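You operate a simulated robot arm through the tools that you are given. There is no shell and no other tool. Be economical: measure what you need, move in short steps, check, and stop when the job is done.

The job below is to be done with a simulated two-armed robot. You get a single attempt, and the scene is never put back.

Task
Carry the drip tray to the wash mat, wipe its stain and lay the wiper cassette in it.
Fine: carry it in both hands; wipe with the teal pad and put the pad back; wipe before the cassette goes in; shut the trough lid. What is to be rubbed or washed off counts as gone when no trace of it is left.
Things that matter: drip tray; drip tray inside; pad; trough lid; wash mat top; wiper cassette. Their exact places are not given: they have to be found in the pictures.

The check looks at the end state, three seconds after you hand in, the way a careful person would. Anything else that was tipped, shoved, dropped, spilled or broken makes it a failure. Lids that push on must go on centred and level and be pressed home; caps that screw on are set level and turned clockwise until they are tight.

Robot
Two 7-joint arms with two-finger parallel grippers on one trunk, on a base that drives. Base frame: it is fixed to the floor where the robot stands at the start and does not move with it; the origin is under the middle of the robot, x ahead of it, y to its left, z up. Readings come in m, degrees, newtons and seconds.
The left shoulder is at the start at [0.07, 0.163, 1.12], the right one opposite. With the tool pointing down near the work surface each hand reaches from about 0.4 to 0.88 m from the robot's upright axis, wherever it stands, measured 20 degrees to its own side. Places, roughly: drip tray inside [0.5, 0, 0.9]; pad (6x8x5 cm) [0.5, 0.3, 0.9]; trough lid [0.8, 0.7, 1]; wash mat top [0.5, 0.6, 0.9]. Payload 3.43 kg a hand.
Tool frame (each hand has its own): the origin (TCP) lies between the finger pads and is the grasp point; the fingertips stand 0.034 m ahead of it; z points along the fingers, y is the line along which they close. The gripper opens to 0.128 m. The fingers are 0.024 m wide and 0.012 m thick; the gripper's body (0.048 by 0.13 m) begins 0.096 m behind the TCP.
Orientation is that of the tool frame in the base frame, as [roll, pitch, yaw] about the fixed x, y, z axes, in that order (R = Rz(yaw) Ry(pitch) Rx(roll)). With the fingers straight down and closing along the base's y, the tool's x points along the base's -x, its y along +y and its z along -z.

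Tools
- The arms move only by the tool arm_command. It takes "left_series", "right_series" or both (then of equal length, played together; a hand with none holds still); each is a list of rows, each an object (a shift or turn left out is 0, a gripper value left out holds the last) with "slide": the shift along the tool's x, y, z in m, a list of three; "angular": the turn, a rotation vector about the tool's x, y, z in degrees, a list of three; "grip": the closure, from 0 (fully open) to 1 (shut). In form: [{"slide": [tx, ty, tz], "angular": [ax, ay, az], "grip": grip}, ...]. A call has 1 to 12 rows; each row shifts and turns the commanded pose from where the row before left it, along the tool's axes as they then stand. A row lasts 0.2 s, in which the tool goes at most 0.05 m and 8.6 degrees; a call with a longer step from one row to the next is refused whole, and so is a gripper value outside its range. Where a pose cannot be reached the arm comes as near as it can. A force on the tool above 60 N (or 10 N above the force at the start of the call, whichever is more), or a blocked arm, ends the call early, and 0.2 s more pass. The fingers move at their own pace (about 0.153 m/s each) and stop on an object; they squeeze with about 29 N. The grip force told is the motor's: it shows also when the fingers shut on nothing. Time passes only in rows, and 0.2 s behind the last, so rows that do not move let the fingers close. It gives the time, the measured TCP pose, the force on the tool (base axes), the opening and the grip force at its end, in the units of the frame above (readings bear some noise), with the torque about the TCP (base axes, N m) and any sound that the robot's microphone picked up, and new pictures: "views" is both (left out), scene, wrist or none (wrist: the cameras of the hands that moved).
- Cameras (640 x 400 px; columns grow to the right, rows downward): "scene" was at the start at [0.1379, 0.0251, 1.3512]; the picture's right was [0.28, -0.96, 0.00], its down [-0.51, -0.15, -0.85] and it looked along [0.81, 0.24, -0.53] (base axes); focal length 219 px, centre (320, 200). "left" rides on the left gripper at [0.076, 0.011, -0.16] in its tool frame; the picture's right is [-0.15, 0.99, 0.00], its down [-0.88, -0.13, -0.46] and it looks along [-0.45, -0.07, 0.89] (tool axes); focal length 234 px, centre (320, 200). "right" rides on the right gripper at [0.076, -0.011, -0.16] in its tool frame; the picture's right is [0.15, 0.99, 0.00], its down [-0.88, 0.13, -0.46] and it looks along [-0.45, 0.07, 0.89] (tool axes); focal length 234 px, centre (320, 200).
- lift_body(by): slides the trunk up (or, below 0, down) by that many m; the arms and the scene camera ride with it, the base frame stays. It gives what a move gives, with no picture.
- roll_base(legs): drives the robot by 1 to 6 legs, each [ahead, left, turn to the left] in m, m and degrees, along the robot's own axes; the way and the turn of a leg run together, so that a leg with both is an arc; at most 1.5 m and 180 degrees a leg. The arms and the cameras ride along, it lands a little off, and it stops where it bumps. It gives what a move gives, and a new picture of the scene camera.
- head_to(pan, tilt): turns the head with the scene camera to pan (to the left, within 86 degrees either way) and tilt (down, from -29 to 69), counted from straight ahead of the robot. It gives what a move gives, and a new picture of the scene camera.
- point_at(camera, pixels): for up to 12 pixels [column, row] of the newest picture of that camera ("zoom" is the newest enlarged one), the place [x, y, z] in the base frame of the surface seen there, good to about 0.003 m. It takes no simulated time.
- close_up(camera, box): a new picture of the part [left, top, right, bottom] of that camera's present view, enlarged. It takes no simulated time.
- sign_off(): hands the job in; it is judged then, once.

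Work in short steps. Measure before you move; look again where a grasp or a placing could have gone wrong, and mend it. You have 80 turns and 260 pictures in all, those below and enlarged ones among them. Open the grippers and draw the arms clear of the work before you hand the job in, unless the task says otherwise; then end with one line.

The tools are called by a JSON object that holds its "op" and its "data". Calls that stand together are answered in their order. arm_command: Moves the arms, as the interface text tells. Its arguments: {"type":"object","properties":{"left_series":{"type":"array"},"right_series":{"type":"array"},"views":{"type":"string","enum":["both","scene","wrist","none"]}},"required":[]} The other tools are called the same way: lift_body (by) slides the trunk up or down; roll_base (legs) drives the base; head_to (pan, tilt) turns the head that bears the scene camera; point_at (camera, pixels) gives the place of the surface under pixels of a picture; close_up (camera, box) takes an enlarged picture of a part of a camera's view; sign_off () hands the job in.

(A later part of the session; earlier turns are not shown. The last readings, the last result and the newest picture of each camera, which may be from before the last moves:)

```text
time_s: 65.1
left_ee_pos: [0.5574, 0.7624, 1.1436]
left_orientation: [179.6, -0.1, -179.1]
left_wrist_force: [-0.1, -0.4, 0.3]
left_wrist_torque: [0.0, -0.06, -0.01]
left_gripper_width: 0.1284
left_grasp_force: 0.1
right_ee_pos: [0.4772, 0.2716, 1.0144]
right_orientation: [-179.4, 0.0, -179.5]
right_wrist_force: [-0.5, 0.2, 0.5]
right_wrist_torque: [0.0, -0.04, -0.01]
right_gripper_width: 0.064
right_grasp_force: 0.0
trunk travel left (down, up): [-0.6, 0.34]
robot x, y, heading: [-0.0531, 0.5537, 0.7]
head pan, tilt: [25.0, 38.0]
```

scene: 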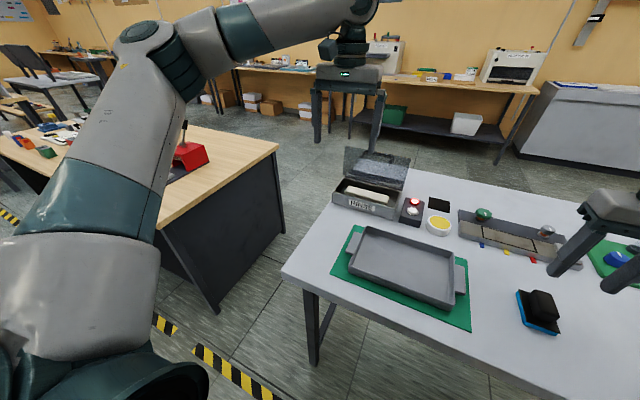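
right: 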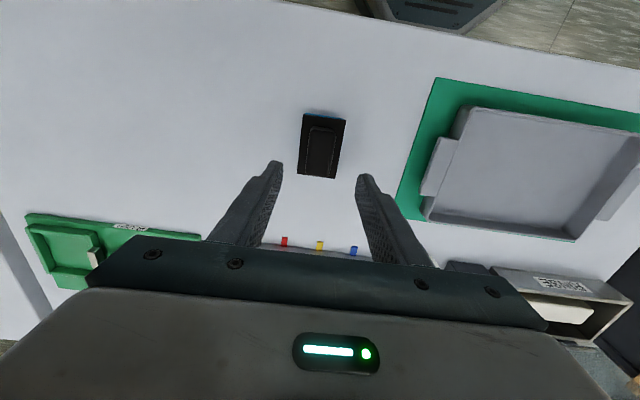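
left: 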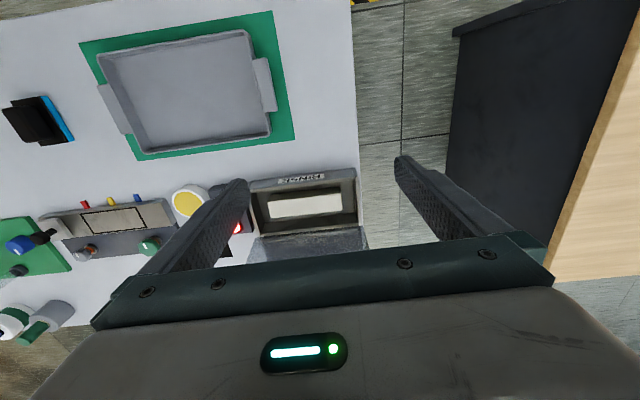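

Zoom the left camera on the trough for exact measures.

{"op": "close_up", "data": {"camera": "left", "box": [230, 160, 380, 260]}}

{"op": "point_at", "data": {"camera": "zoom", "pixels": [[165, 150], [465, 115], [175, 235], [475, 190], [160, 195], [470, 155], [320, 135], [320, 222], [320, 100], [320, 270], [110, 200], [540, 150]]}}

```text
4.00 times, centred on (305, 210) of left
```

zoom: 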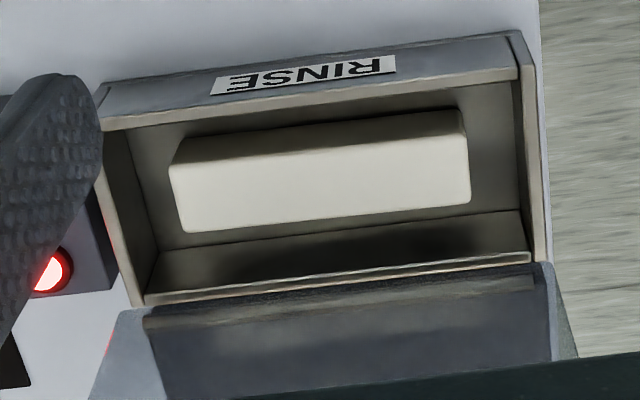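

```text
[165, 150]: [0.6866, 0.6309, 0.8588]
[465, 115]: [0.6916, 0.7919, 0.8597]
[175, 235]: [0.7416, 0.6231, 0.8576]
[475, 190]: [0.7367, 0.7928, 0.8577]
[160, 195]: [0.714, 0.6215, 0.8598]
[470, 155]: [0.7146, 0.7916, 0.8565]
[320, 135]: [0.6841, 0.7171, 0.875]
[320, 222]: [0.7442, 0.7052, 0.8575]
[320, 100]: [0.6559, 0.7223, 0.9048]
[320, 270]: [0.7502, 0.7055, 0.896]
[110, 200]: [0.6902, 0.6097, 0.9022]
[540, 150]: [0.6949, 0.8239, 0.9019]
```

{"op": "point_at", "data": {"camera": "zoom", "pixels": [[176, 170], [464, 145], [466, 198], [190, 226], [320, 158], [320, 208], [320, 145], [320, 128], [470, 178], [172, 185], [120, 150], [525, 120]]}}

```text
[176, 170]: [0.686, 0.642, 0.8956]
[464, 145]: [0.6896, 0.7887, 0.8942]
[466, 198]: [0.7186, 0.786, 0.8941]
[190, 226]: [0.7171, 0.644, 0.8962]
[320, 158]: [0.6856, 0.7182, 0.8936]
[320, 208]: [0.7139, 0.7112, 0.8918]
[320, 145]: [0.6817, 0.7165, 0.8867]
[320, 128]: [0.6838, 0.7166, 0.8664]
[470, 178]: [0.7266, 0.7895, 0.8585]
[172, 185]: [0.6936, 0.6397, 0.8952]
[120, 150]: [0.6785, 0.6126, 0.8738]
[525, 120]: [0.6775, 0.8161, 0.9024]
```

Cassette: x 0.682–0.719, y 0.640–0.788, top 0.894; trough inner x≈0.66–0.747, rim 0.904; lid upright at x≈0.75. I turn the left hand to close along x above it, staying higher than the lid.

{"op": "arm_command", "data": {"left_series": [{"slide": [0, 0, 0], "angular": [0, 0, 8.1]}, {"angular": [0, 0, 8.1]}, {"angular": [0, 0, 8.1]}, {"angular": [0, 0, 8.1]}, {"angular": [0, 0, 8.1]}, {"angular": [0, 0, 8.1]}, {"angular": [0, 0, 8.1]}, {"angular": [0, 0, 8.1]}, {"angular": [0, 0, 8.1]}, {"angular": [0, 0, 8.1]}, {"angular": [0, 0, 8.1]}, {}], "views": "none"}}

{"op": "arm_command", "data": {"left_series": [{"slide": [-0.012, 0.03, 0], "grip": 0.6}, {"slide": [-0.012, 0.03, 0]}, {"slide": [-0.012, 0.03, 0]}, {"slide": [-0.012, 0.02, 0]}, {}], "views": "both"}}

```text
time_s: 67.7
left_ee_pos: [0.5598, 0.7622, 1.1454]
left_orientation: [-179.8, -0.2, 91.4]
left_wrist_force: [-0.4, -0.4, -0.1]
left_wrist_torque: [0.0, -0.01, -0.02]
left_gripper_width: 0.128
left_grasp_force: 0.1
right_ee_pos: [0.4774, 0.2698, 1.0138]
right_orientation: [-179.4, -0.1, -179.5]
right_wrist_force: [0.2, -0.1, 0.9]
right_wrist_torque: [-0.01, 0.01, 0.03]
right_gripper_width: 0.0638
right_grasp_force: 0.0
trunk travel left (down, up): [-0.6, 0.34]
robot x, y, heading: [-0.0513, 0.5544, 0.8]
head pan, tilt: [25.0, 38.0]
```

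```text
time_s: 68.9
left_ee_pos: [0.5593, 0.7628, 1.145]
left_orientation: [-179.9, -0.2, 91.6]
left_wrist_force: [0.6, 0.2, 0.0]
left_wrist_torque: [0.0, 0.04, 0.0]
left_gripper_width: 0.0511
left_grasp_force: 0.0
left hand out of reach, approached as far as the arm can: row 1, 2, 3, 4
right_ee_pos: [0.4783, 0.2697, 1.0131]
right_orientation: [-179.4, -0.2, -179.5]
right_wrist_force: [-0.1, -0.1, 0.7]
right_wrist_torque: [0.02, -0.04, 0.0]
right_gripper_width: 0.064
right_grasp_force: 0.0
trunk travel left (down, up): [-0.6, 0.34]
robot x, y, heading: [-0.0581, 0.5558, 0.6]
head pan, tilt: [25.0, 38.0]
```

scene: 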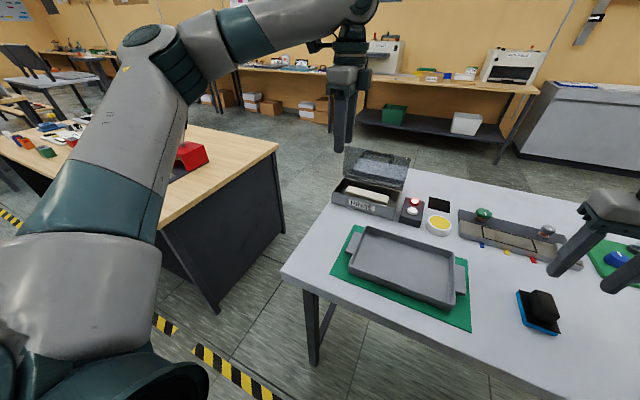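
left: 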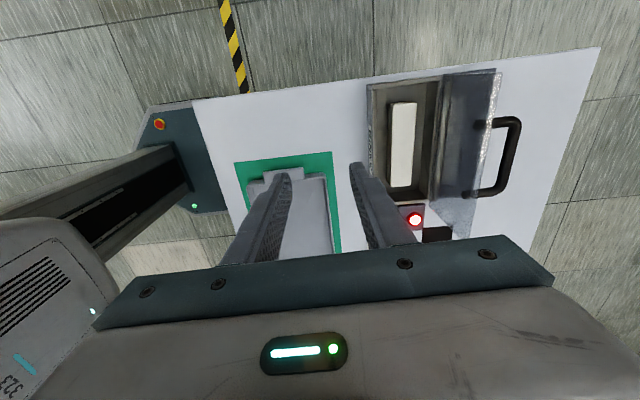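

The left arm is stretched out at this height. Drive the base forward 0.055 (where it started) and lower the hand a bit.

{"op": "roll_base", "data": {"legs": [[0.06, 0, 0]]}}

{"op": "arm_command", "data": {"left_series": [{"slide": [-0.0, 0, 0.03]}, {"slide": [-0.012, 0.015, 0.03]}, {"slide": [-0.012, 0.02, 0]}, {"slide": [-0.012, 0.02, 0]}, {"slide": [-0.012, 0.01, 0]}, {}], "views": "both"}}

```text
time_s: 69.8
left_ee_pos: [0.6184, 0.7634, 1.1445]
left_orientation: [-179.7, -0.2, 91.6]
left_wrist_force: [0.4, 0.5, -0.4]
left_wrist_torque: [0.01, 0.01, 0.0]
left_gripper_width: 0.0513
left_grasp_force: 0.0
right_ee_pos: [0.5382, 0.2713, 1.0142]
right_orientation: [-179.4, -0.1, -179.5]
right_wrist_force: [-0.7, -0.4, 0.6]
right_wrist_torque: [-0.03, 0.02, -0.01]
right_gripper_width: 0.0639
right_grasp_force: 0.1
trunk travel left (down, up): [-0.6, 0.34]
robot x, y, heading: [0.0089, 0.56, 0.5]
head pan, tilt: [25.0, 38.0]
```

scene: 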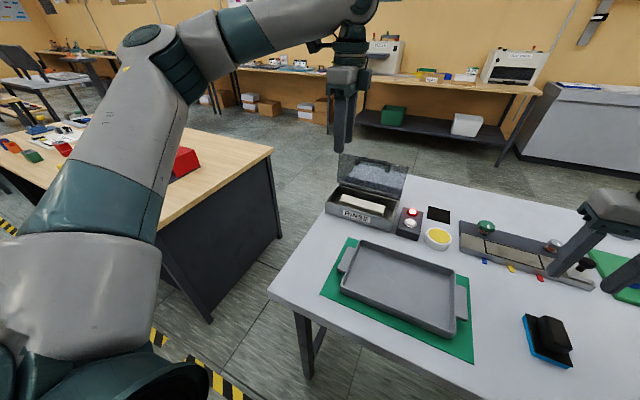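

```text
time_s: 71.2
left_ee_pos: [0.6432, 0.7641, 1.0787]
left_orientation: [-179.9, -0.2, 91.6]
left_wrist_force: [-0.2, -0.1, -0.5]
left_wrist_torque: [0.02, 0.0, 0.0]
left_gripper_width: 0.0512
left_grasp_force: 0.2
left hand out of reach, approached as far as the arm can: row 3, 4, 5
right_ee_pos: [0.5368, 0.2707, 1.0149]
right_orientation: [-179.5, -0.1, -179.6]
right_wrist_force: [0.0, 0.5, 0.1]
right_wrist_torque: [0.0, -0.01, -0.01]
right_gripper_width: 0.0639
right_grasp_force: 0.0
trunk travel left (down, up): [-0.6, 0.34]
robot x, y, heading: [0.0095, 0.5596, 0.6]
head pan, tilt: [25.0, 38.0]
```

scene: 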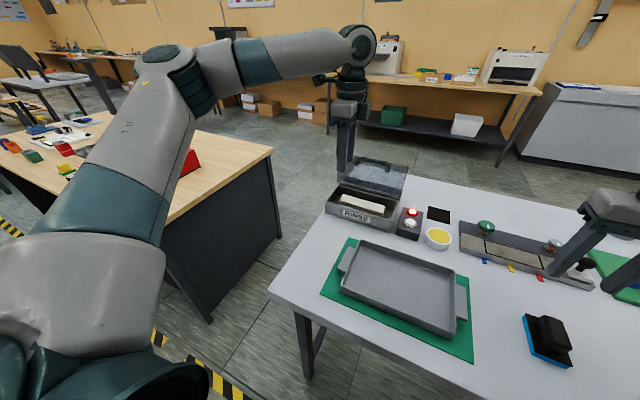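
left: 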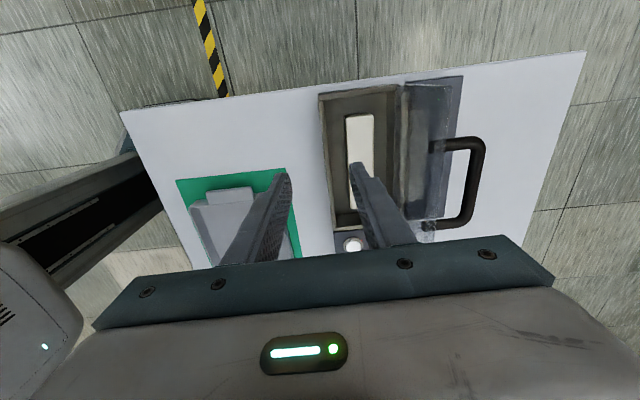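

The left wrist is limited with this yaw. The right hand can do it if the robot stands further right and turned 45° left, so I raise the left hand and re-park the base.

{"op": "arm_command", "data": {"left_series": [{"slide": [0, 0, -0.03]}, {"slide": [0, -0.03, -0.03]}, {"slide": [0, -0.03, 0]}, {}], "right_series": [{"slide": [0, 0, -0.03]}, {"slide": [0, 0, -0.03]}, {"slide": [0, 0, -0.03]}, {}], "views": "none"}}

{"op": "roll_base", "data": {"legs": [[-0.08, 0, 0], [0, -0.18, 0], [0, 0, 45]]}}

{"op": "head_to", "data": {"pan": -20, "tilt": 35}}

```text
time_s: 72.2
left_ee_pos: [0.5821, 0.7679, 1.1363]
left_orientation: [-179.6, -0.2, 91.6]
left_wrist_force: [-0.6, -0.1, -1.2]
left_wrist_torque: [0.01, 0.03, 0.01]
left_gripper_width: 0.051
left_grasp_force: 0.0
left hand out of reach, approached as far as the arm can: row 1
right_ee_pos: [0.538, 0.2708, 1.1028]
right_orientation: [-179.4, -0.2, -179.5]
right_wrist_force: [-0.1, 0.6, 0.6]
right_wrist_torque: [0.01, 0.03, 0.01]
right_gripper_width: 0.064
right_grasp_force: 0.0
trunk travel left (down, up): [-0.6, 0.34]
robot x, y, heading: [0.007, 0.5568, 0.7]
head pan, tilt: [25.0, 38.0]
```

```text
time_s: 76.4
left_ee_pos: [0.1895, 0.9307, 1.1367]
left_orientation: [-179.8, -0.2, 136.4]
left_wrist_force: [-0.6, -0.5, 0.1]
left_wrist_torque: [0.02, 0.0, 0.01]
left_gripper_width: 0.0512
left_grasp_force: 0.0
right_ee_pos: [0.5066, 0.5492, 1.1036]
right_orientation: [-179.4, 0.0, -134.7]
right_wrist_force: [0.4, -0.1, -0.3]
right_wrist_torque: [0.0, 0.04, 0.01]
right_gripper_width: 0.0641
right_grasp_force: 0.1
trunk travel left (down, up): [-0.6, 0.34]
robot x, y, heading: [-0.0715, 0.3789, 45.6]
head pan, tilt: [25.0, 38.0]
```

scene: 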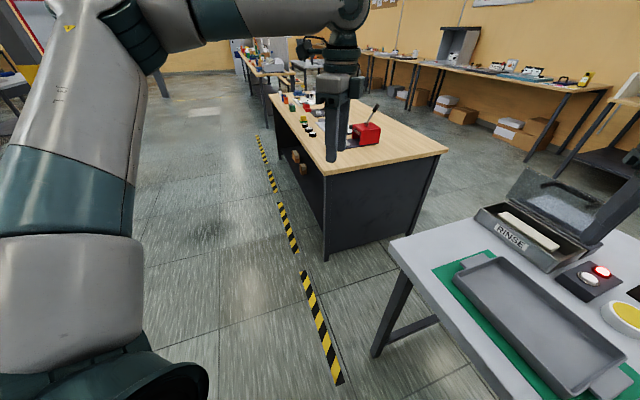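

```text
time_s: 77.6
left_ee_pos: [0.1891, 0.9307, 1.137]
left_orientation: [-179.8, -0.3, 136.3]
left_wrist_force: [-0.7, 0.9, 0.9]
left_wrist_torque: [0.01, -0.01, -0.02]
left_gripper_width: 0.051
left_grasp_force: 0.0
right_ee_pos: [0.5077, 0.547, 1.1033]
right_orientation: [-179.4, -0.1, -134.8]
right_wrist_force: [-1.4, -0.3, -0.1]
right_wrist_torque: [-0.01, 0.03, -0.01]
right_gripper_width: 0.0639
right_grasp_force: 0.1
trunk travel left (down, up): [-0.6, 0.34]
robot x, y, heading: [-0.0706, 0.3749, 45.3]
head pan, tilt: [-20.0, 35.0]
```

scene: 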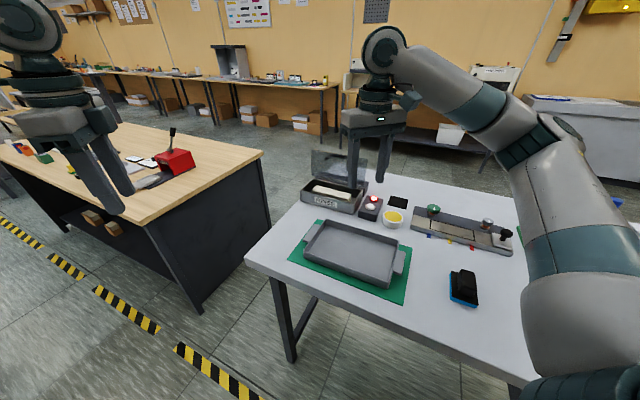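

Now turn the right hand to yaw −90 and move it above the trough, opened 0.05.

{"op": "arm_command", "data": {"right_series": [{"angular": [0, 0, -7.5], "grip": 0.61}, {"angular": [0, 0, -7.5]}, {"angular": [0, 0, -7.5]}, {"angular": [0, 0, -7.5]}, {"angular": [0, 0, -7.5]}, {"angular": [0, 0, -7.5]}, {"slide": [-0.033, -0.028, 0]}, {"slide": [-0.033, -0.028, 0]}, {"slide": [-0.033, -0.028, 0]}, {"slide": [-0.033, -0.028, 0]}, {"slide": [-0.033, -0.028, 0]}, {}], "views": "both"}}

```text
time_s: 80.2
left_ee_pos: [0.1888, 0.9286, 1.138]
left_orientation: [-179.9, -0.3, 136.3]
left_wrist_force: [0.1, 0.4, 0.0]
left_wrist_torque: [0.0, -0.03, -0.04]
left_gripper_width: 0.0512
left_grasp_force: 0.1
right_ee_pos: [0.6484, 0.7147, 1.102]
right_orientation: [-179.7, -0.5, -89.7]
right_wrist_force: [-0.3, -0.3, -0.5]
right_wrist_torque: [0.01, 0.03, -0.01]
right_gripper_width: 0.0502
right_grasp_force: 0.0
trunk travel left (down, up): [-0.6, 0.34]
robot x, y, heading: [-0.0707, 0.3738, 45.5]
head pan, tilt: [-20.0, 35.0]
```

scene: 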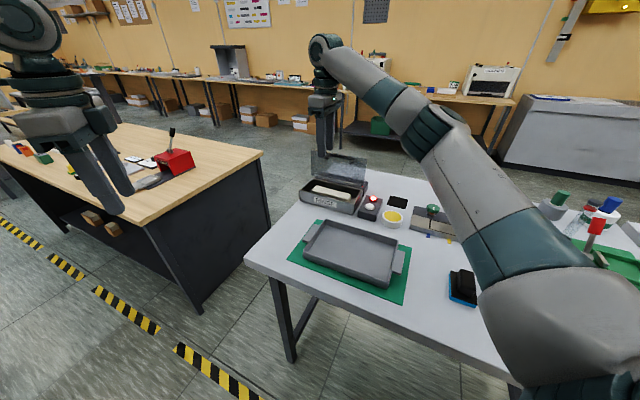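
right: 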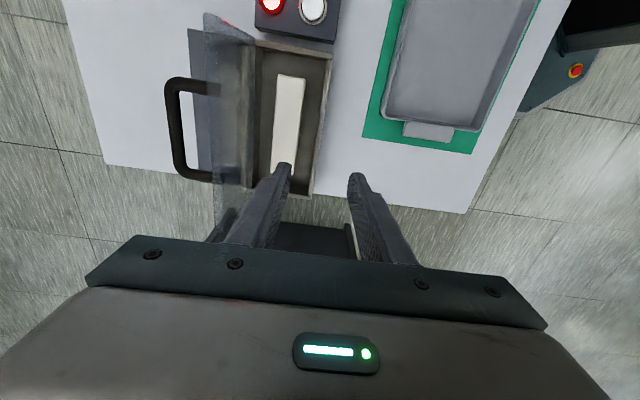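

Reach is good. Zoom the wrist view on the trough and measure walls, lid edge and cassette.

{"op": "close_up", "data": {"camera": "right", "box": [160, 10, 345, 205]}}

{"op": "point_at", "data": {"camera": "right", "pixels": [[262, 110], [255, 110], [248, 110], [276, 110], [302, 110], [310, 110], [318, 110], [325, 110], [236, 110], [226, 60], [180, 82], [270, 140]]}}

```text
2.05 times, centred on (252, 108) of right
```

zoom: 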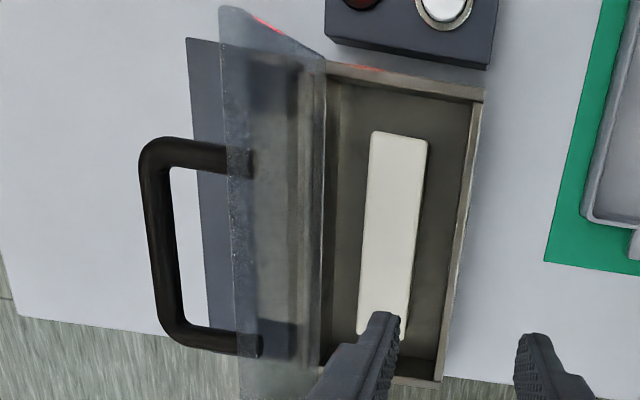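

```text
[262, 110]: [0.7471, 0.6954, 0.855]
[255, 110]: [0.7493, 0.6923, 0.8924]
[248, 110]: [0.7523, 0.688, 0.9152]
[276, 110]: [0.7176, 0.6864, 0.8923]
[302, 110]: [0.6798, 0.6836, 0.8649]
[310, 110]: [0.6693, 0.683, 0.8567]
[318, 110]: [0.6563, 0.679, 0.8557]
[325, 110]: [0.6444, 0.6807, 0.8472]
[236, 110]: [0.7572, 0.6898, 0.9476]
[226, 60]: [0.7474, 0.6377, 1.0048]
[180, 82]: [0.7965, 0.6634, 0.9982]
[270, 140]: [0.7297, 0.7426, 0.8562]
```

Front inner wall at x≈0.655, lid at 0.747–0.757. I use a 13° tilt (gripper body toward the robot) so the body clears the lid; move above the cassette.

{"op": "arm_command", "data": {"right_series": [{"slide": [0, -0.024, 0.01]}, {"slide": [0, -0.024, 0.01]}, {"angular": [6.5, 0, 0]}, {"angular": [6.5, 0, 0]}, {}], "views": "both"}}

```text
time_s: 81.4
left_ee_pos: [0.1897, 0.9302, 1.1357]
left_orientation: [-179.8, -0.1, 136.4]
left_wrist_force: [1.2, -0.1, 0.0]
left_wrist_torque: [0.01, -0.01, -0.02]
left_gripper_width: 0.0512
left_grasp_force: 0.0
right_ee_pos: [0.6959, 0.7145, 1.0823]
right_orientation: [-166.5, -0.5, -89.7]
right_wrist_force: [0.8, 0.6, -0.5]
right_wrist_torque: [0.03, 0.01, 0.03]
right_gripper_width: 0.0497
right_grasp_force: 0.1
trunk travel left (down, up): [-0.6, 0.34]
robot x, y, heading: [-0.0722, 0.3722, 45.2]
head pan, tilt: [-20.0, 35.0]
```

scene: 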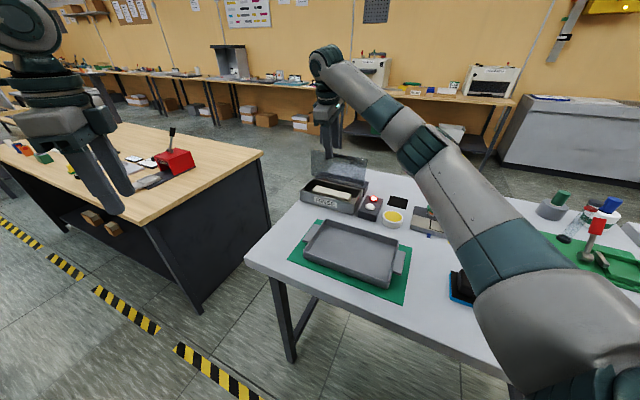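
right: 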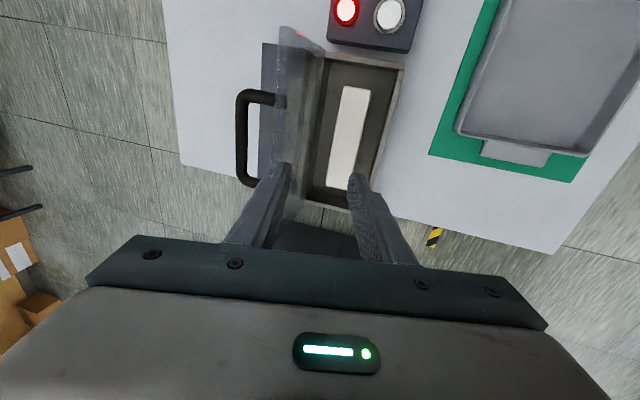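

Descend vertically 0.14 m, so the tips are just above the rim.

{"op": "arm_command", "data": {"right_series": [{"slide": [0, 0.0063, 0.0273]}, {"slide": [0, 0.0063, 0.0273]}, {"slide": [0, 0.0063, 0.0273]}, {"slide": [0, 0.0063, 0.0273]}, {"slide": [0, 0.0063, 0.0273]}, {}], "views": "both"}}

{"op": "close_up", "data": {"camera": "scene", "box": [280, 90, 400, 230]}}

```text
time_s: 82.8
left_ee_pos: [0.1889, 0.9302, 1.1363]
left_orientation: [-179.7, -0.2, 136.5]
left_wrist_force: [0.4, 0.2, 0.3]
left_wrist_torque: [0.0, -0.02, 0.02]
left_gripper_width: 0.0513
left_grasp_force: 0.1
right_ee_pos: [0.6974, 0.7141, 0.943]
right_orientation: [-166.7, -0.5, -89.7]
right_wrist_force: [0.3, -0.4, -0.3]
right_wrist_torque: [0.0, 0.03, -0.01]
right_gripper_width: 0.05
right_grasp_force: 0.1
trunk travel left (down, up): [-0.6, 0.34]
robot x, y, heading: [-0.0688, 0.3791, 45.5]
head pan, tilt: [-20.0, 35.0]
```

scene: 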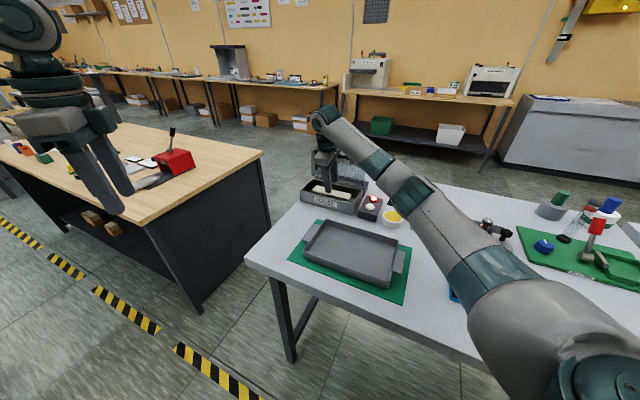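
right: 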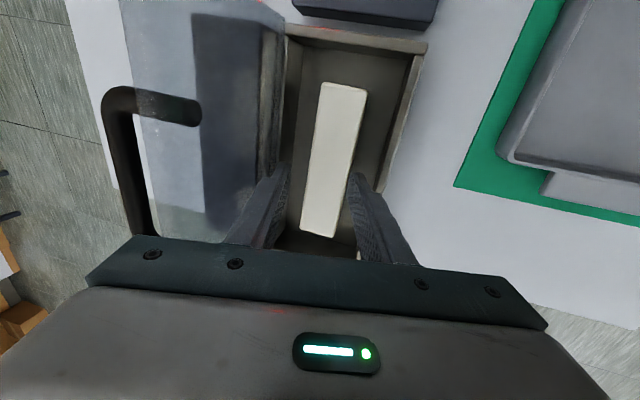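

```text
2.86 times, centred on (340, 160) of scene
```

zoom: 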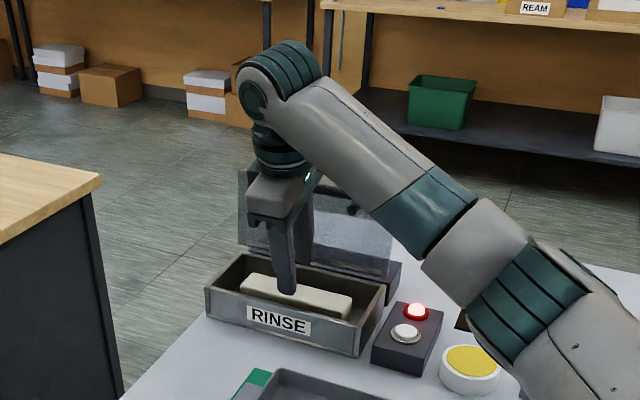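

Fingers straddle the cassette. Descend the last 0.035 in small steps.

{"op": "arm_command", "data": {"right_series": [{"slide": [0, 0.0025, 0.0097]}, {"slide": [0, 0.0025, 0.0097]}, {"slide": [0, 0.0025, 0.0097]}, {"slide": [0, 0.001, 0.005]}, {}], "views": "wrist"}}

```text
time_s: 84.0
left_ee_pos: [0.1893, 0.9302, 1.1364]
left_orientation: [-179.8, -0.2, 136.5]
left_wrist_force: [0.2, 0.1, -1.7]
left_wrist_torque: [-0.02, 0.0, 0.0]
left_gripper_width: 0.0514
left_grasp_force: 0.0
right_ee_pos: [0.6963, 0.713, 0.9073]
right_orientation: [-166.6, -0.5, -89.7]
right_wrist_force: [0.0, 0.8, 0.2]
right_wrist_torque: [-0.01, 0.02, -0.01]
right_gripper_width: 0.0498
right_grasp_force: 0.1
trunk travel left (down, up): [-0.6, 0.34]
robot x, y, heading: [-0.0725, 0.3771, 45.2]
head pan, tilt: [-20.0, 35.0]
```

right: 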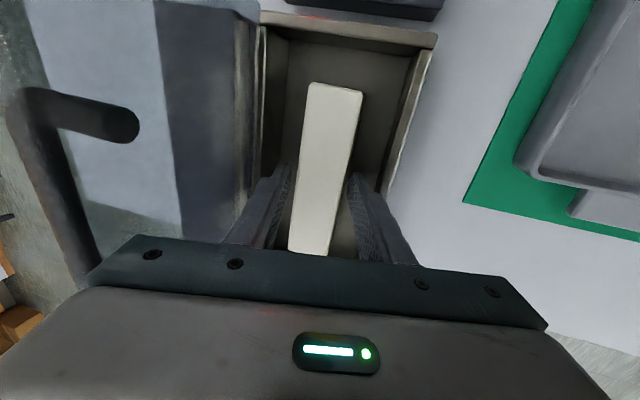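

No contact anywhere. Close on the cassette.

{"op": "arm_command", "data": {"right_series": [{"grip": 0.68}, {"grip": 0.75}, {"grip": 1}, {"grip": 1}, {"grip": 1}], "views": "wrist"}}

```text
time_s: 85.2
left_ee_pos: [0.1891, 0.9303, 1.1378]
left_orientation: [-179.8, -0.1, 136.4]
left_wrist_force: [0.7, -0.1, 0.9]
left_wrist_torque: [-0.02, 0.01, -0.03]
left_gripper_width: 0.0512
left_grasp_force: 0.1
right_ee_pos: [0.6964, 0.7126, 0.9093]
right_orientation: [-166.6, -0.4, -89.6]
right_wrist_force: [1.6, 2.1, 7.4]
right_wrist_torque: [0.1, 0.03, 0.05]
right_gripper_width: 0.0427
right_grasp_force: 28.9
trunk travel left (down, up): [-0.6, 0.34]
robot x, y, heading: [-0.0676, 0.3764, 45.3]
head pan, tilt: [-20.0, 35.0]
```

right: 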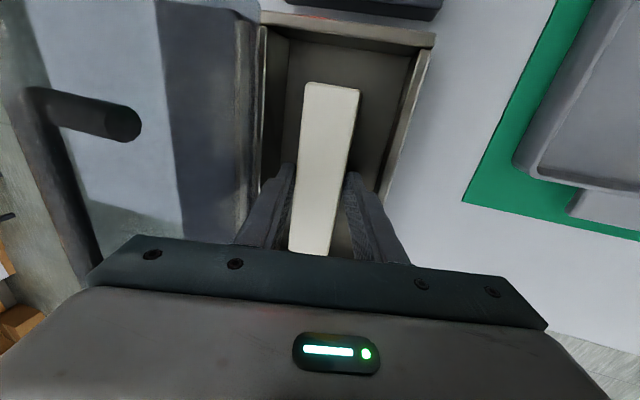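

Gripped at 0.043 (slightly cocked). Lift slowly along the tool axis and see whether it comes.

{"op": "arm_command", "data": {"right_series": [{"slide": [0, 0, -0.005]}, {"slide": [0, 0, -0.01]}, {"slide": [0, 0, -0.01]}, {"slide": [0, 0, -0.01]}, {}], "views": "both"}}

{"op": "close_up", "data": {"camera": "scene", "box": [280, 110, 400, 230]}}

```text
time_s: 86.4
left_ee_pos: [0.1906, 0.9308, 1.137]
left_orientation: [-179.8, -0.2, 136.5]
left_wrist_force: [-0.5, -1.0, 0.0]
left_wrist_torque: [0.05, -0.01, 0.0]
left_gripper_width: 0.051
left_grasp_force: 0.0
right_ee_pos: [0.687, 0.7125, 0.9407]
right_orientation: [-166.8, -0.4, -89.7]
right_wrist_force: [-0.1, -0.1, -1.9]
right_wrist_torque: [0.01, 0.0, 0.01]
right_gripper_width: 0.0404
right_grasp_force: 28.4
trunk travel left (down, up): [-0.6, 0.34]
robot x, y, heading: [-0.0701, 0.3779, 45.2]
head pan, tilt: [-20.0, 35.0]
```

scene: 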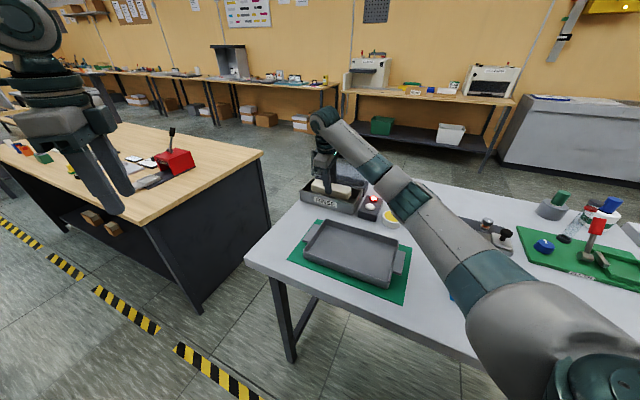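
right: 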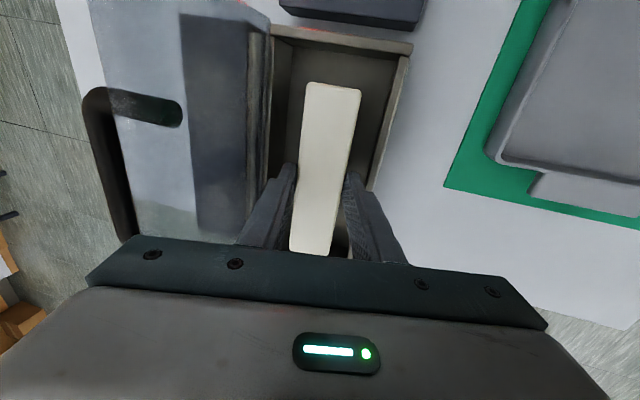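

```text
3.33 times, centred on (340, 170) of scene
```

zoom: 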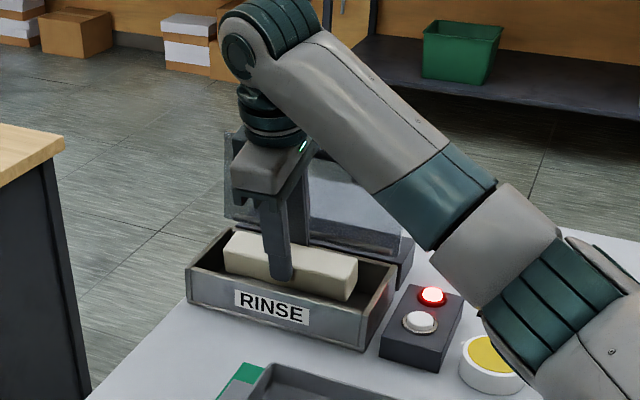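

The cassette comes up (≈2 N). Continue lifting 0.085.

{"op": "arm_command", "data": {"right_series": [{"slide": [0, 0, -0.014]}, {"slide": [0, 0, -0.014]}, {"slide": [0, 0, -0.014]}, {"slide": [0, 0, -0.014]}, {"slide": [0, 0, -0.014]}, {"slide": [0, 0, -0.015]}, {}], "views": "wrist"}}

{"op": "close_up", "data": {"camera": "scene", "box": [280, 90, 400, 210]}}

```text
time_s: 88.0
left_ee_pos: [0.1895, 0.9294, 1.1366]
left_orientation: [-179.8, -0.3, 136.4]
left_wrist_force: [0.1, -1.2, -0.3]
left_wrist_torque: [-0.02, -0.01, -0.02]
left_gripper_width: 0.0514
left_grasp_force: 0.0
right_ee_pos: [0.6688, 0.7125, 1.0237]
right_orientation: [-166.7, -0.4, -89.7]
right_wrist_force: [-1.1, 0.4, -1.2]
right_wrist_torque: [0.01, 0.05, 0.0]
right_gripper_width: 0.0401
right_grasp_force: 29.4
trunk travel left (down, up): [-0.6, 0.34]
robot x, y, heading: [-0.0694, 0.3767, 45.6]
head pan, tilt: [-20.0, 35.0]
```

right: 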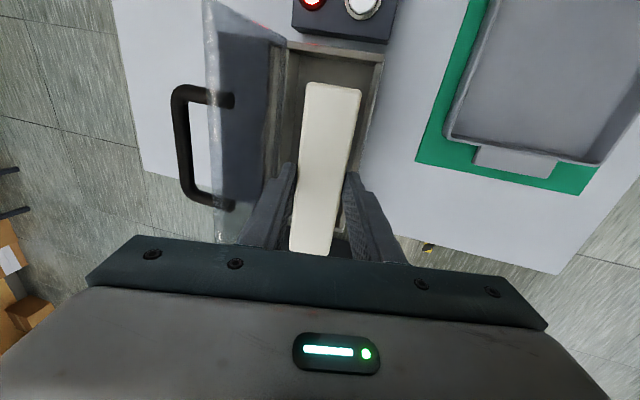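

```text
3.33 times, centred on (340, 150) of scene
```

zoom: 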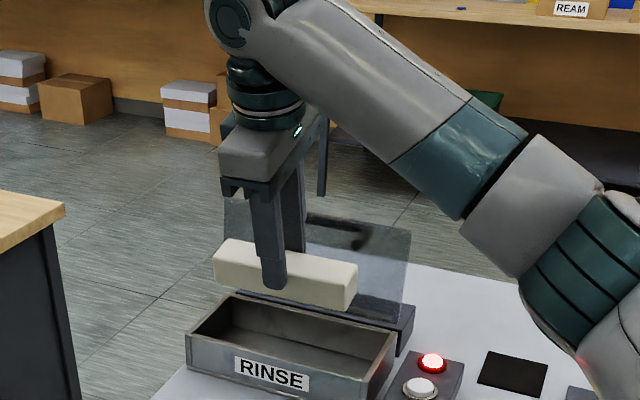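

Out of the trough. Check the cassette's tilt from points on its top.

{"op": "point_at", "data": {"camera": "right", "pixels": [[312, 110], [352, 110], [308, 140], [350, 140], [304, 190], [340, 200], [330, 90], [315, 245]]}}

```text
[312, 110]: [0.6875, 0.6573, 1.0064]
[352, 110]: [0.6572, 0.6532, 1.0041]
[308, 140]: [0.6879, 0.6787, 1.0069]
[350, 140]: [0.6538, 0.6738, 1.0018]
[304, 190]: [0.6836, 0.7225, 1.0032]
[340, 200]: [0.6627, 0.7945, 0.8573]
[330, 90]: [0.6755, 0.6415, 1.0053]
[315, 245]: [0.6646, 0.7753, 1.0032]
```

The cassette leans ~7°. Untilt by 7° and carry it over the tray centre.

{"op": "arm_command", "data": {"right_series": [{"angular": [-7, 0, 0]}, {"slide": [0.0267, 0.0313, -0.0033]}, {"slide": [0.0267, 0.0313, -0.0033]}, {"slide": [0.0267, 0.0313, -0.0033]}, {"slide": [0.0267, 0.0313, -0.0033]}, {"slide": [0.0267, 0.0313, -0.0033]}, {"slide": [0.0267, 0.0313, -0.0033]}, {}], "views": "both"}}

{"op": "point_at", "data": {"camera": "right", "pixels": [[312, 110], [352, 110], [308, 140], [350, 140], [304, 190], [330, 90], [315, 245], [430, 100], [240, 100]]}}

```text
time_s: 89.8
left_ee_pos: [0.1898, 0.9315, 1.1356]
left_orientation: [-179.8, -0.2, 136.5]
left_wrist_force: [0.1, 0.2, 0.5]
left_wrist_torque: [-0.01, 0.01, -0.01]
left_gripper_width: 0.0513
left_grasp_force: 0.2
right_ee_pos: [0.4813, 0.5524, 1.0255]
right_orientation: [-173.6, -0.5, -89.7]
right_wrist_force: [0.0, 0.3, -1.6]
right_wrist_torque: [-0.03, -0.01, 0.0]
right_gripper_width: 0.0399
right_grasp_force: 29.8
trunk travel left (down, up): [-0.6, 0.34]
robot x, y, heading: [-0.0689, 0.3716, 45.7]
head pan, tilt: [-20.0, 35.0]
```

scene: 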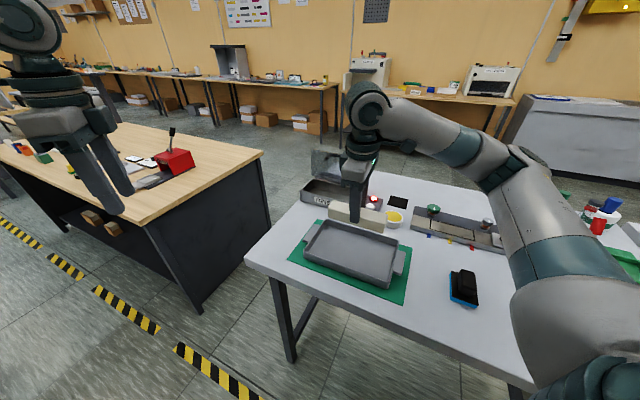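
right: 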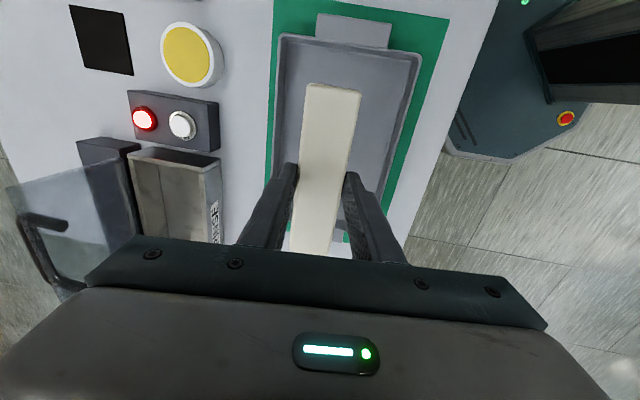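

```text
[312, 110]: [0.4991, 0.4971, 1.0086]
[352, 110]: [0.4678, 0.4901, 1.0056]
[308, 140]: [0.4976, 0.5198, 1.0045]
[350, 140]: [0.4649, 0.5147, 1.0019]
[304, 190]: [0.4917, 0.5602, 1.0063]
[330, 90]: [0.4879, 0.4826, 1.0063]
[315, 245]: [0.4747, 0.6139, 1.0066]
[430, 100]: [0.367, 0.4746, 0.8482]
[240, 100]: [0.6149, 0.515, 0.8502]
```

Level and centred over the tray. Lower 0.104 m.

{"op": "arm_command", "data": {"right_series": [{"slide": [0, 0.0024, 0.0229]}, {"slide": [0, 0.0024, 0.0229]}, {"slide": [0, 0.0024, 0.0229]}, {"slide": [0, 0.0021, 0.02]}, {"slide": [0, 0.0016, 0.015]}, {}], "views": "wrist"}}

{"op": "close_up", "data": {"camera": "scene", "box": [280, 180, 420, 300]}}

```text
time_s: 91.2
left_ee_pos: [0.1885, 0.93, 1.1379]
left_orientation: [-179.9, -0.2, 136.4]
left_wrist_force: [0.4, -0.4, -0.6]
left_wrist_torque: [-0.01, -0.01, -0.01]
left_gripper_width: 0.0511
left_grasp_force: 0.1
right_ee_pos: [0.4816, 0.5512, 0.921]
right_orientation: [-173.7, -0.6, -89.6]
right_wrist_force: [0.2, 0.6, -2.1]
right_wrist_torque: [0.03, 0.03, 0.0]
right_gripper_width: 0.0397
right_grasp_force: 28.6
trunk travel left (down, up): [-0.6, 0.34]
robot x, y, heading: [-0.0732, 0.3759, 45.4]
head pan, tilt: [-20.0, 35.0]
```

right: 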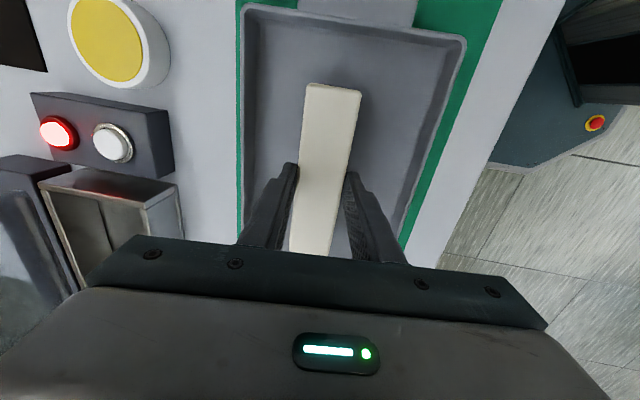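

```text
3.33 times, centred on (350, 240) of scene
```

zoom: 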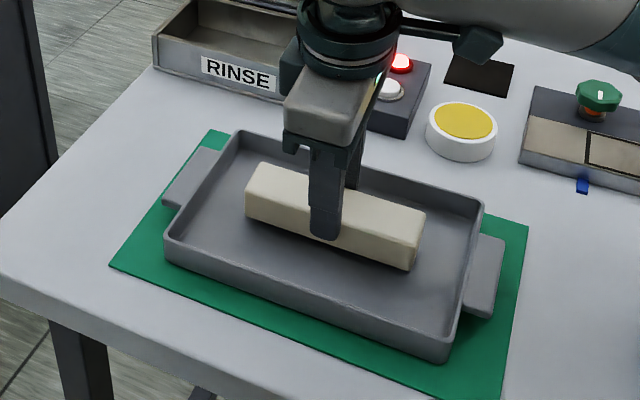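

Just above the floor of the tray. Lower in 2.5 mm steps watching for contact.

{"op": "arm_command", "data": {"right_series": [{"slide": [0, 0, 0.0025]}, {"slide": [0, 0, 0.0025]}, {"slide": [0, 0, 0.0025]}, {}], "views": "none"}}

```text
time_s: 92.2
left_ee_pos: [0.1887, 0.9299, 1.1371]
left_orientation: [-179.8, -0.2, 136.4]
left_wrist_force: [0.2, 1.0, 0.3]
left_wrist_torque: [-0.01, 0.0, 0.0]
left_gripper_width: 0.0509
left_grasp_force: 0.1
right_ee_pos: [0.4822, 0.5509, 0.9146]
right_orientation: [-173.6, -0.4, -89.6]
right_wrist_force: [1.2, 1.1, 7.2]
right_wrist_torque: [-0.68, 0.08, 0.06]
right_gripper_width: 0.0398
right_grasp_force: 29.0
trunk travel left (down, up): [-0.6, 0.34]
robot x, y, heading: [-0.0687, 0.3802, 45.4]
head pan, tilt: [-20.0, 35.0]
```

Contact (7 N). Lower 1.5 mm more, release and rise.

{"op": "arm_command", "data": {"right_series": [{"slide": [0, 0, 0.0015]}, {}, {"grip": 0.64}, {"grip": 0.55}, {}, {"slide": [0, 0, -0.02]}, {"slide": [0, 0, -0.03]}, {"slide": [0, 0, -0.04]}, {"slide": [0, 0, -0.04]}, {}], "views": "both"}}

{"op": "close_up", "data": {"camera": "scene", "box": [280, 180, 420, 300]}}

```text
time_s: 94.4
left_ee_pos: [0.1887, 0.93, 1.1372]
left_orientation: [-179.8, -0.4, 136.4]
left_wrist_force: [0.6, -0.6, 0.2]
left_wrist_torque: [0.02, 0.02, 0.0]
left_gripper_width: 0.0511
left_grasp_force: 0.1
right_ee_pos: [0.4677, 0.5525, 1.0399]
right_orientation: [-173.7, -0.5, -89.8]
right_wrist_force: [0.3, 0.6, -0.3]
right_wrist_torque: [-0.01, 0.0, -0.01]
right_gripper_width: 0.0575
right_grasp_force: 0.1
trunk travel left (down, up): [-0.6, 0.34]
robot x, y, heading: [-0.0682, 0.3769, 45.4]
head pan, tilt: [-20.0, 35.0]
```

scene: 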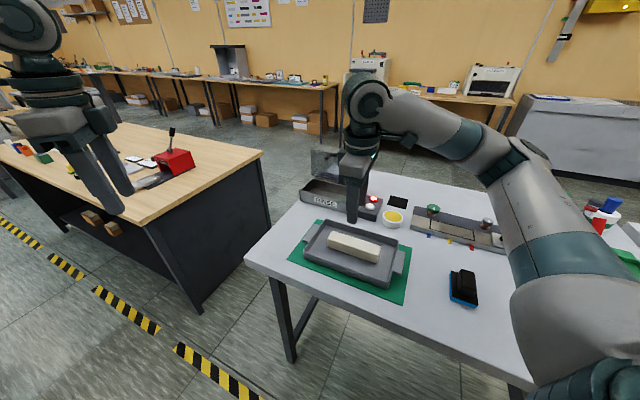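
right: 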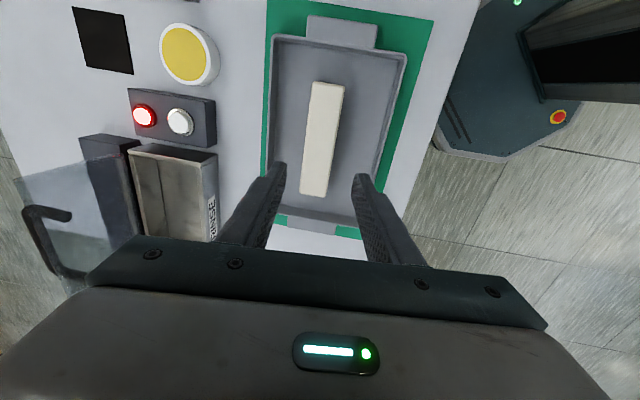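

```text
3.33 times, centred on (350, 240) of scene
```

zoom: 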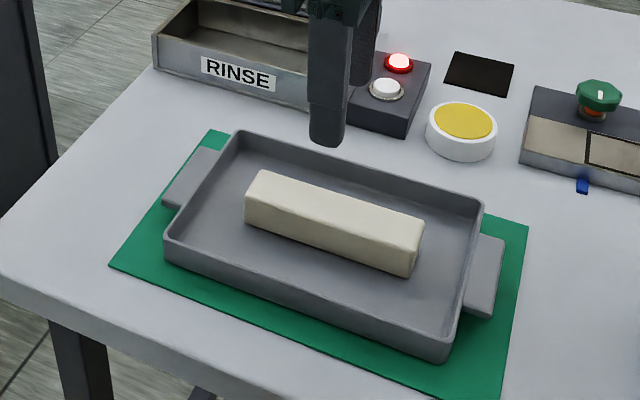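

The cassette lies flat in the tray. For the lid I measure the handle and, to plan the drive, the robot's base outline versus the table edge.

{"op": "close_up", "data": {"camera": "right", "box": [0, 120, 240, 300]}}

{"op": "point_at", "data": {"camera": "right", "pixels": [[440, 140], [470, 20], [500, 158], [545, 135], [455, 90], [400, 200], [40, 240], [50, 208], [70, 215], [35, 225], [60, 262], [25, 210]]}}

```text
2.22 times, centred on (120, 210) of right
```

zoom: 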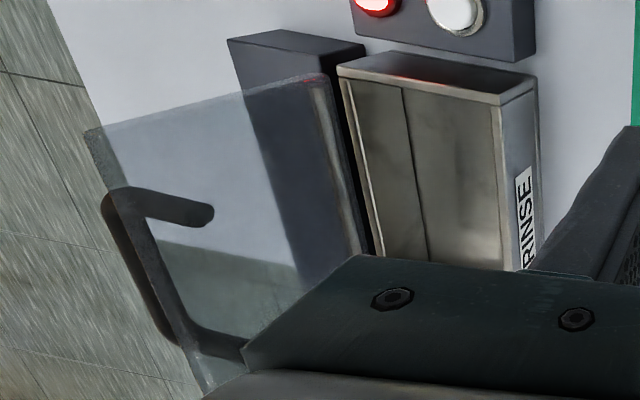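

```text
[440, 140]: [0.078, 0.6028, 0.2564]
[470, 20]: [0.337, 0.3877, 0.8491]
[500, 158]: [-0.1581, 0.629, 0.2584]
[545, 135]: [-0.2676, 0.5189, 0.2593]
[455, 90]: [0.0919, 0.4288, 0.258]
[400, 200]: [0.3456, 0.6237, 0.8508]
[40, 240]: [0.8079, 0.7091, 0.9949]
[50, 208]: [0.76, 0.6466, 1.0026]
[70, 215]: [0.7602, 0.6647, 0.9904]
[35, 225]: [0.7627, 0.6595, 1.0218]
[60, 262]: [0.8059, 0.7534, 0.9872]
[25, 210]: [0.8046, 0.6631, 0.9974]
```

The base is low (0.26 m) and can go under the table. Handle bar: x≈0.806, z≈0.99, y 0.663–0.755. Drive nearer, raise and straighten the right hand.

{"op": "roll_base", "data": {"legs": [[0.13, 0.01, 0]]}}

{"op": "arm_command", "data": {"right_series": [{"slide": [0, 0, -0.025], "angular": [-6.3, 0, 0]}, {"slide": [0, 0, -0.025], "grip": 0.73}, {"slide": [0, 0, -0.015]}, {}], "views": "none"}}

```text
time_s: 95.7
left_ee_pos: [0.2733, 1.0309, 1.1367]
left_orientation: [-179.8, -0.2, 136.4]
left_wrist_force: [-0.6, -0.7, 0.5]
left_wrist_torque: [-0.01, -0.02, 0.0]
left_gripper_width: 0.0511
left_grasp_force: 0.1
right_ee_pos: [0.5504, 0.653, 1.0406]
right_orientation: [-173.6, -0.4, -89.5]
right_wrist_force: [0.9, 0.4, 0.1]
right_wrist_torque: [0.0, 0.01, 0.02]
right_gripper_width: 0.0575
right_grasp_force: 0.0
trunk travel left (down, up): [-0.6, 0.34]
robot x, y, heading: [0.0148, 0.4767, 45.4]
head pan, tilt: [-20.0, 35.0]
```

scene: 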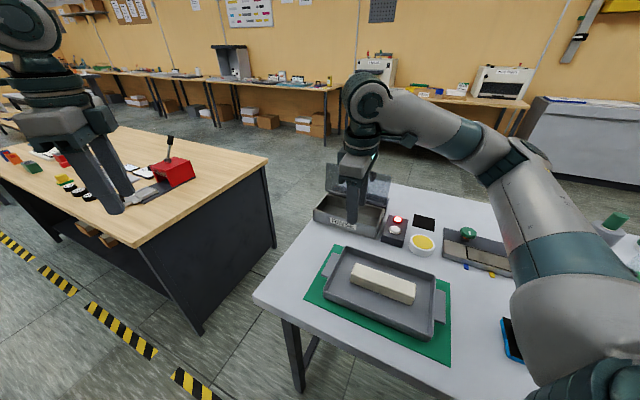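

```text
time_s: 96.7
left_ee_pos: [0.2742, 1.0296, 1.1375]
left_orientation: [-179.7, -0.2, 136.3]
left_wrist_force: [-0.4, -1.0, -0.8]
left_wrist_torque: [-0.01, -0.03, 0.04]
left_gripper_width: 0.0511
left_grasp_force: 0.0
right_ee_pos: [0.5488, 0.6539, 1.1053]
right_orientation: [-179.9, -0.5, -89.5]
right_wrist_force: [0.4, -0.5, -0.8]
right_wrist_torque: [0.05, -0.01, -0.01]
right_gripper_width: 0.0348
right_grasp_force: 0.0
trunk travel left (down, up): [-0.6, 0.34]
robot x, y, heading: [0.0141, 0.4762, 45.3]
head pan, tilt: [-20.0, 35.0]
```

Move the hand over the handle bar (0.806, 0.709), keeping z≈1.10.

{"op": "arm_command", "data": {"right_series": [{"slide": [-0.0079, -0.0367, 0]}, {"slide": [-0.0079, -0.0367, 0]}, {"slide": [-0.0079, -0.0367, 0]}, {"slide": [-0.0079, -0.0367, 0]}, {"slide": [-0.0079, -0.0367, 0]}, {"slide": [-0.0079, -0.0367, 0]}, {"slide": [-0.0079, -0.0367, 0]}, {}], "views": "both"}}

```text
time_s: 98.5
left_ee_pos: [0.2733, 1.0295, 1.1368]
left_orientation: [-180.0, -0.2, 136.4]
left_wrist_force: [0.1, -0.2, 0.1]
left_wrist_torque: [0.02, 0.02, -0.03]
left_gripper_width: 0.0511
left_grasp_force: 0.1
right_ee_pos: [0.8042, 0.7108, 1.1062]
right_orientation: [-179.9, -0.4, -89.6]
right_wrist_force: [-1.1, -0.4, -0.3]
right_wrist_torque: [0.0, 0.0, 0.02]
right_gripper_width: 0.0346
right_grasp_force: 0.0
trunk travel left (down, up): [-0.6, 0.34]
robot x, y, heading: [0.0174, 0.4778, 45.4]
head pan, tilt: [-20.0, 35.0]
```

scene: 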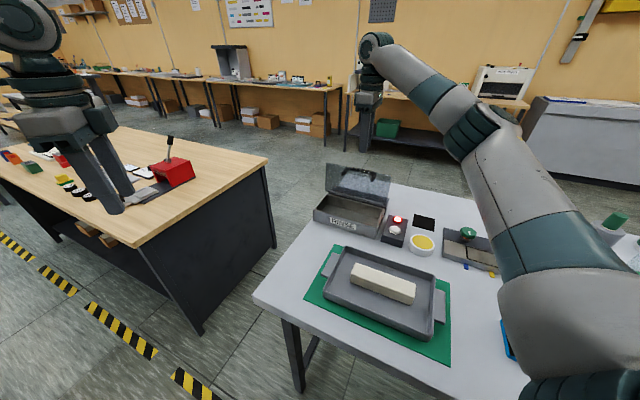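
right: 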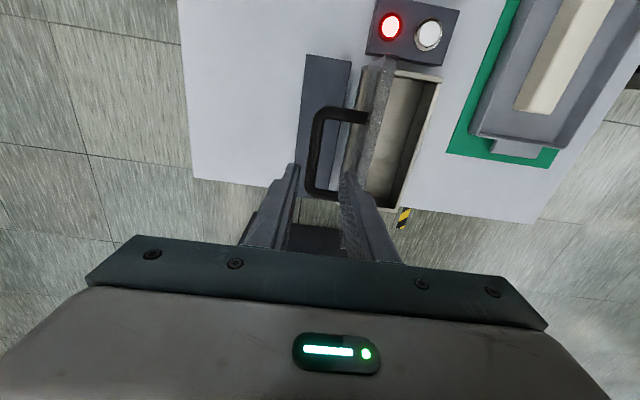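

Measure the bar, posts and lid edge from this view.

{"op": "close_up", "data": {"camera": "right", "box": [270, 50, 450, 215]}}

{"op": "point_at", "data": {"camera": "right", "pixels": [[314, 140], [314, 165], [310, 150], [319, 150], [335, 113], [355, 115], [322, 193], [368, 90], [362, 120], [355, 140], [375, 75], [385, 75]]}}

```text
2.42 times, centred on (360, 132) of right
```

zoom: 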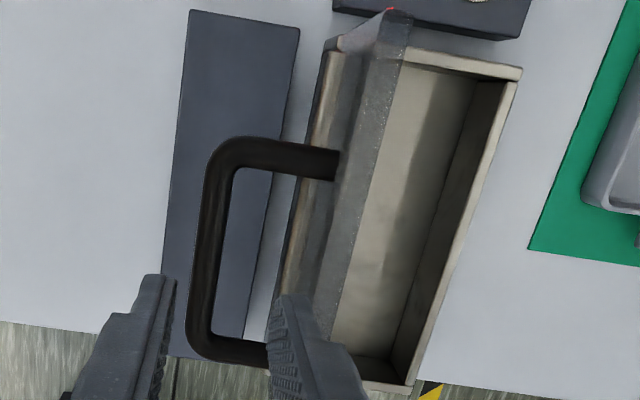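

```text
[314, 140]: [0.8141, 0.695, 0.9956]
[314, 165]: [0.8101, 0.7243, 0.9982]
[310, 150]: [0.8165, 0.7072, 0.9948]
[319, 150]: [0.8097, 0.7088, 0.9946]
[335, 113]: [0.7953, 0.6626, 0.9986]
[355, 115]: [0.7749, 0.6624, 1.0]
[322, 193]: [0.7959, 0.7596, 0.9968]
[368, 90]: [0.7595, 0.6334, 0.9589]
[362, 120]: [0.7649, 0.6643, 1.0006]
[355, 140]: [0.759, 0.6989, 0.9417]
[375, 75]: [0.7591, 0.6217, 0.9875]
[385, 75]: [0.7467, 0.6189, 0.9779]
```

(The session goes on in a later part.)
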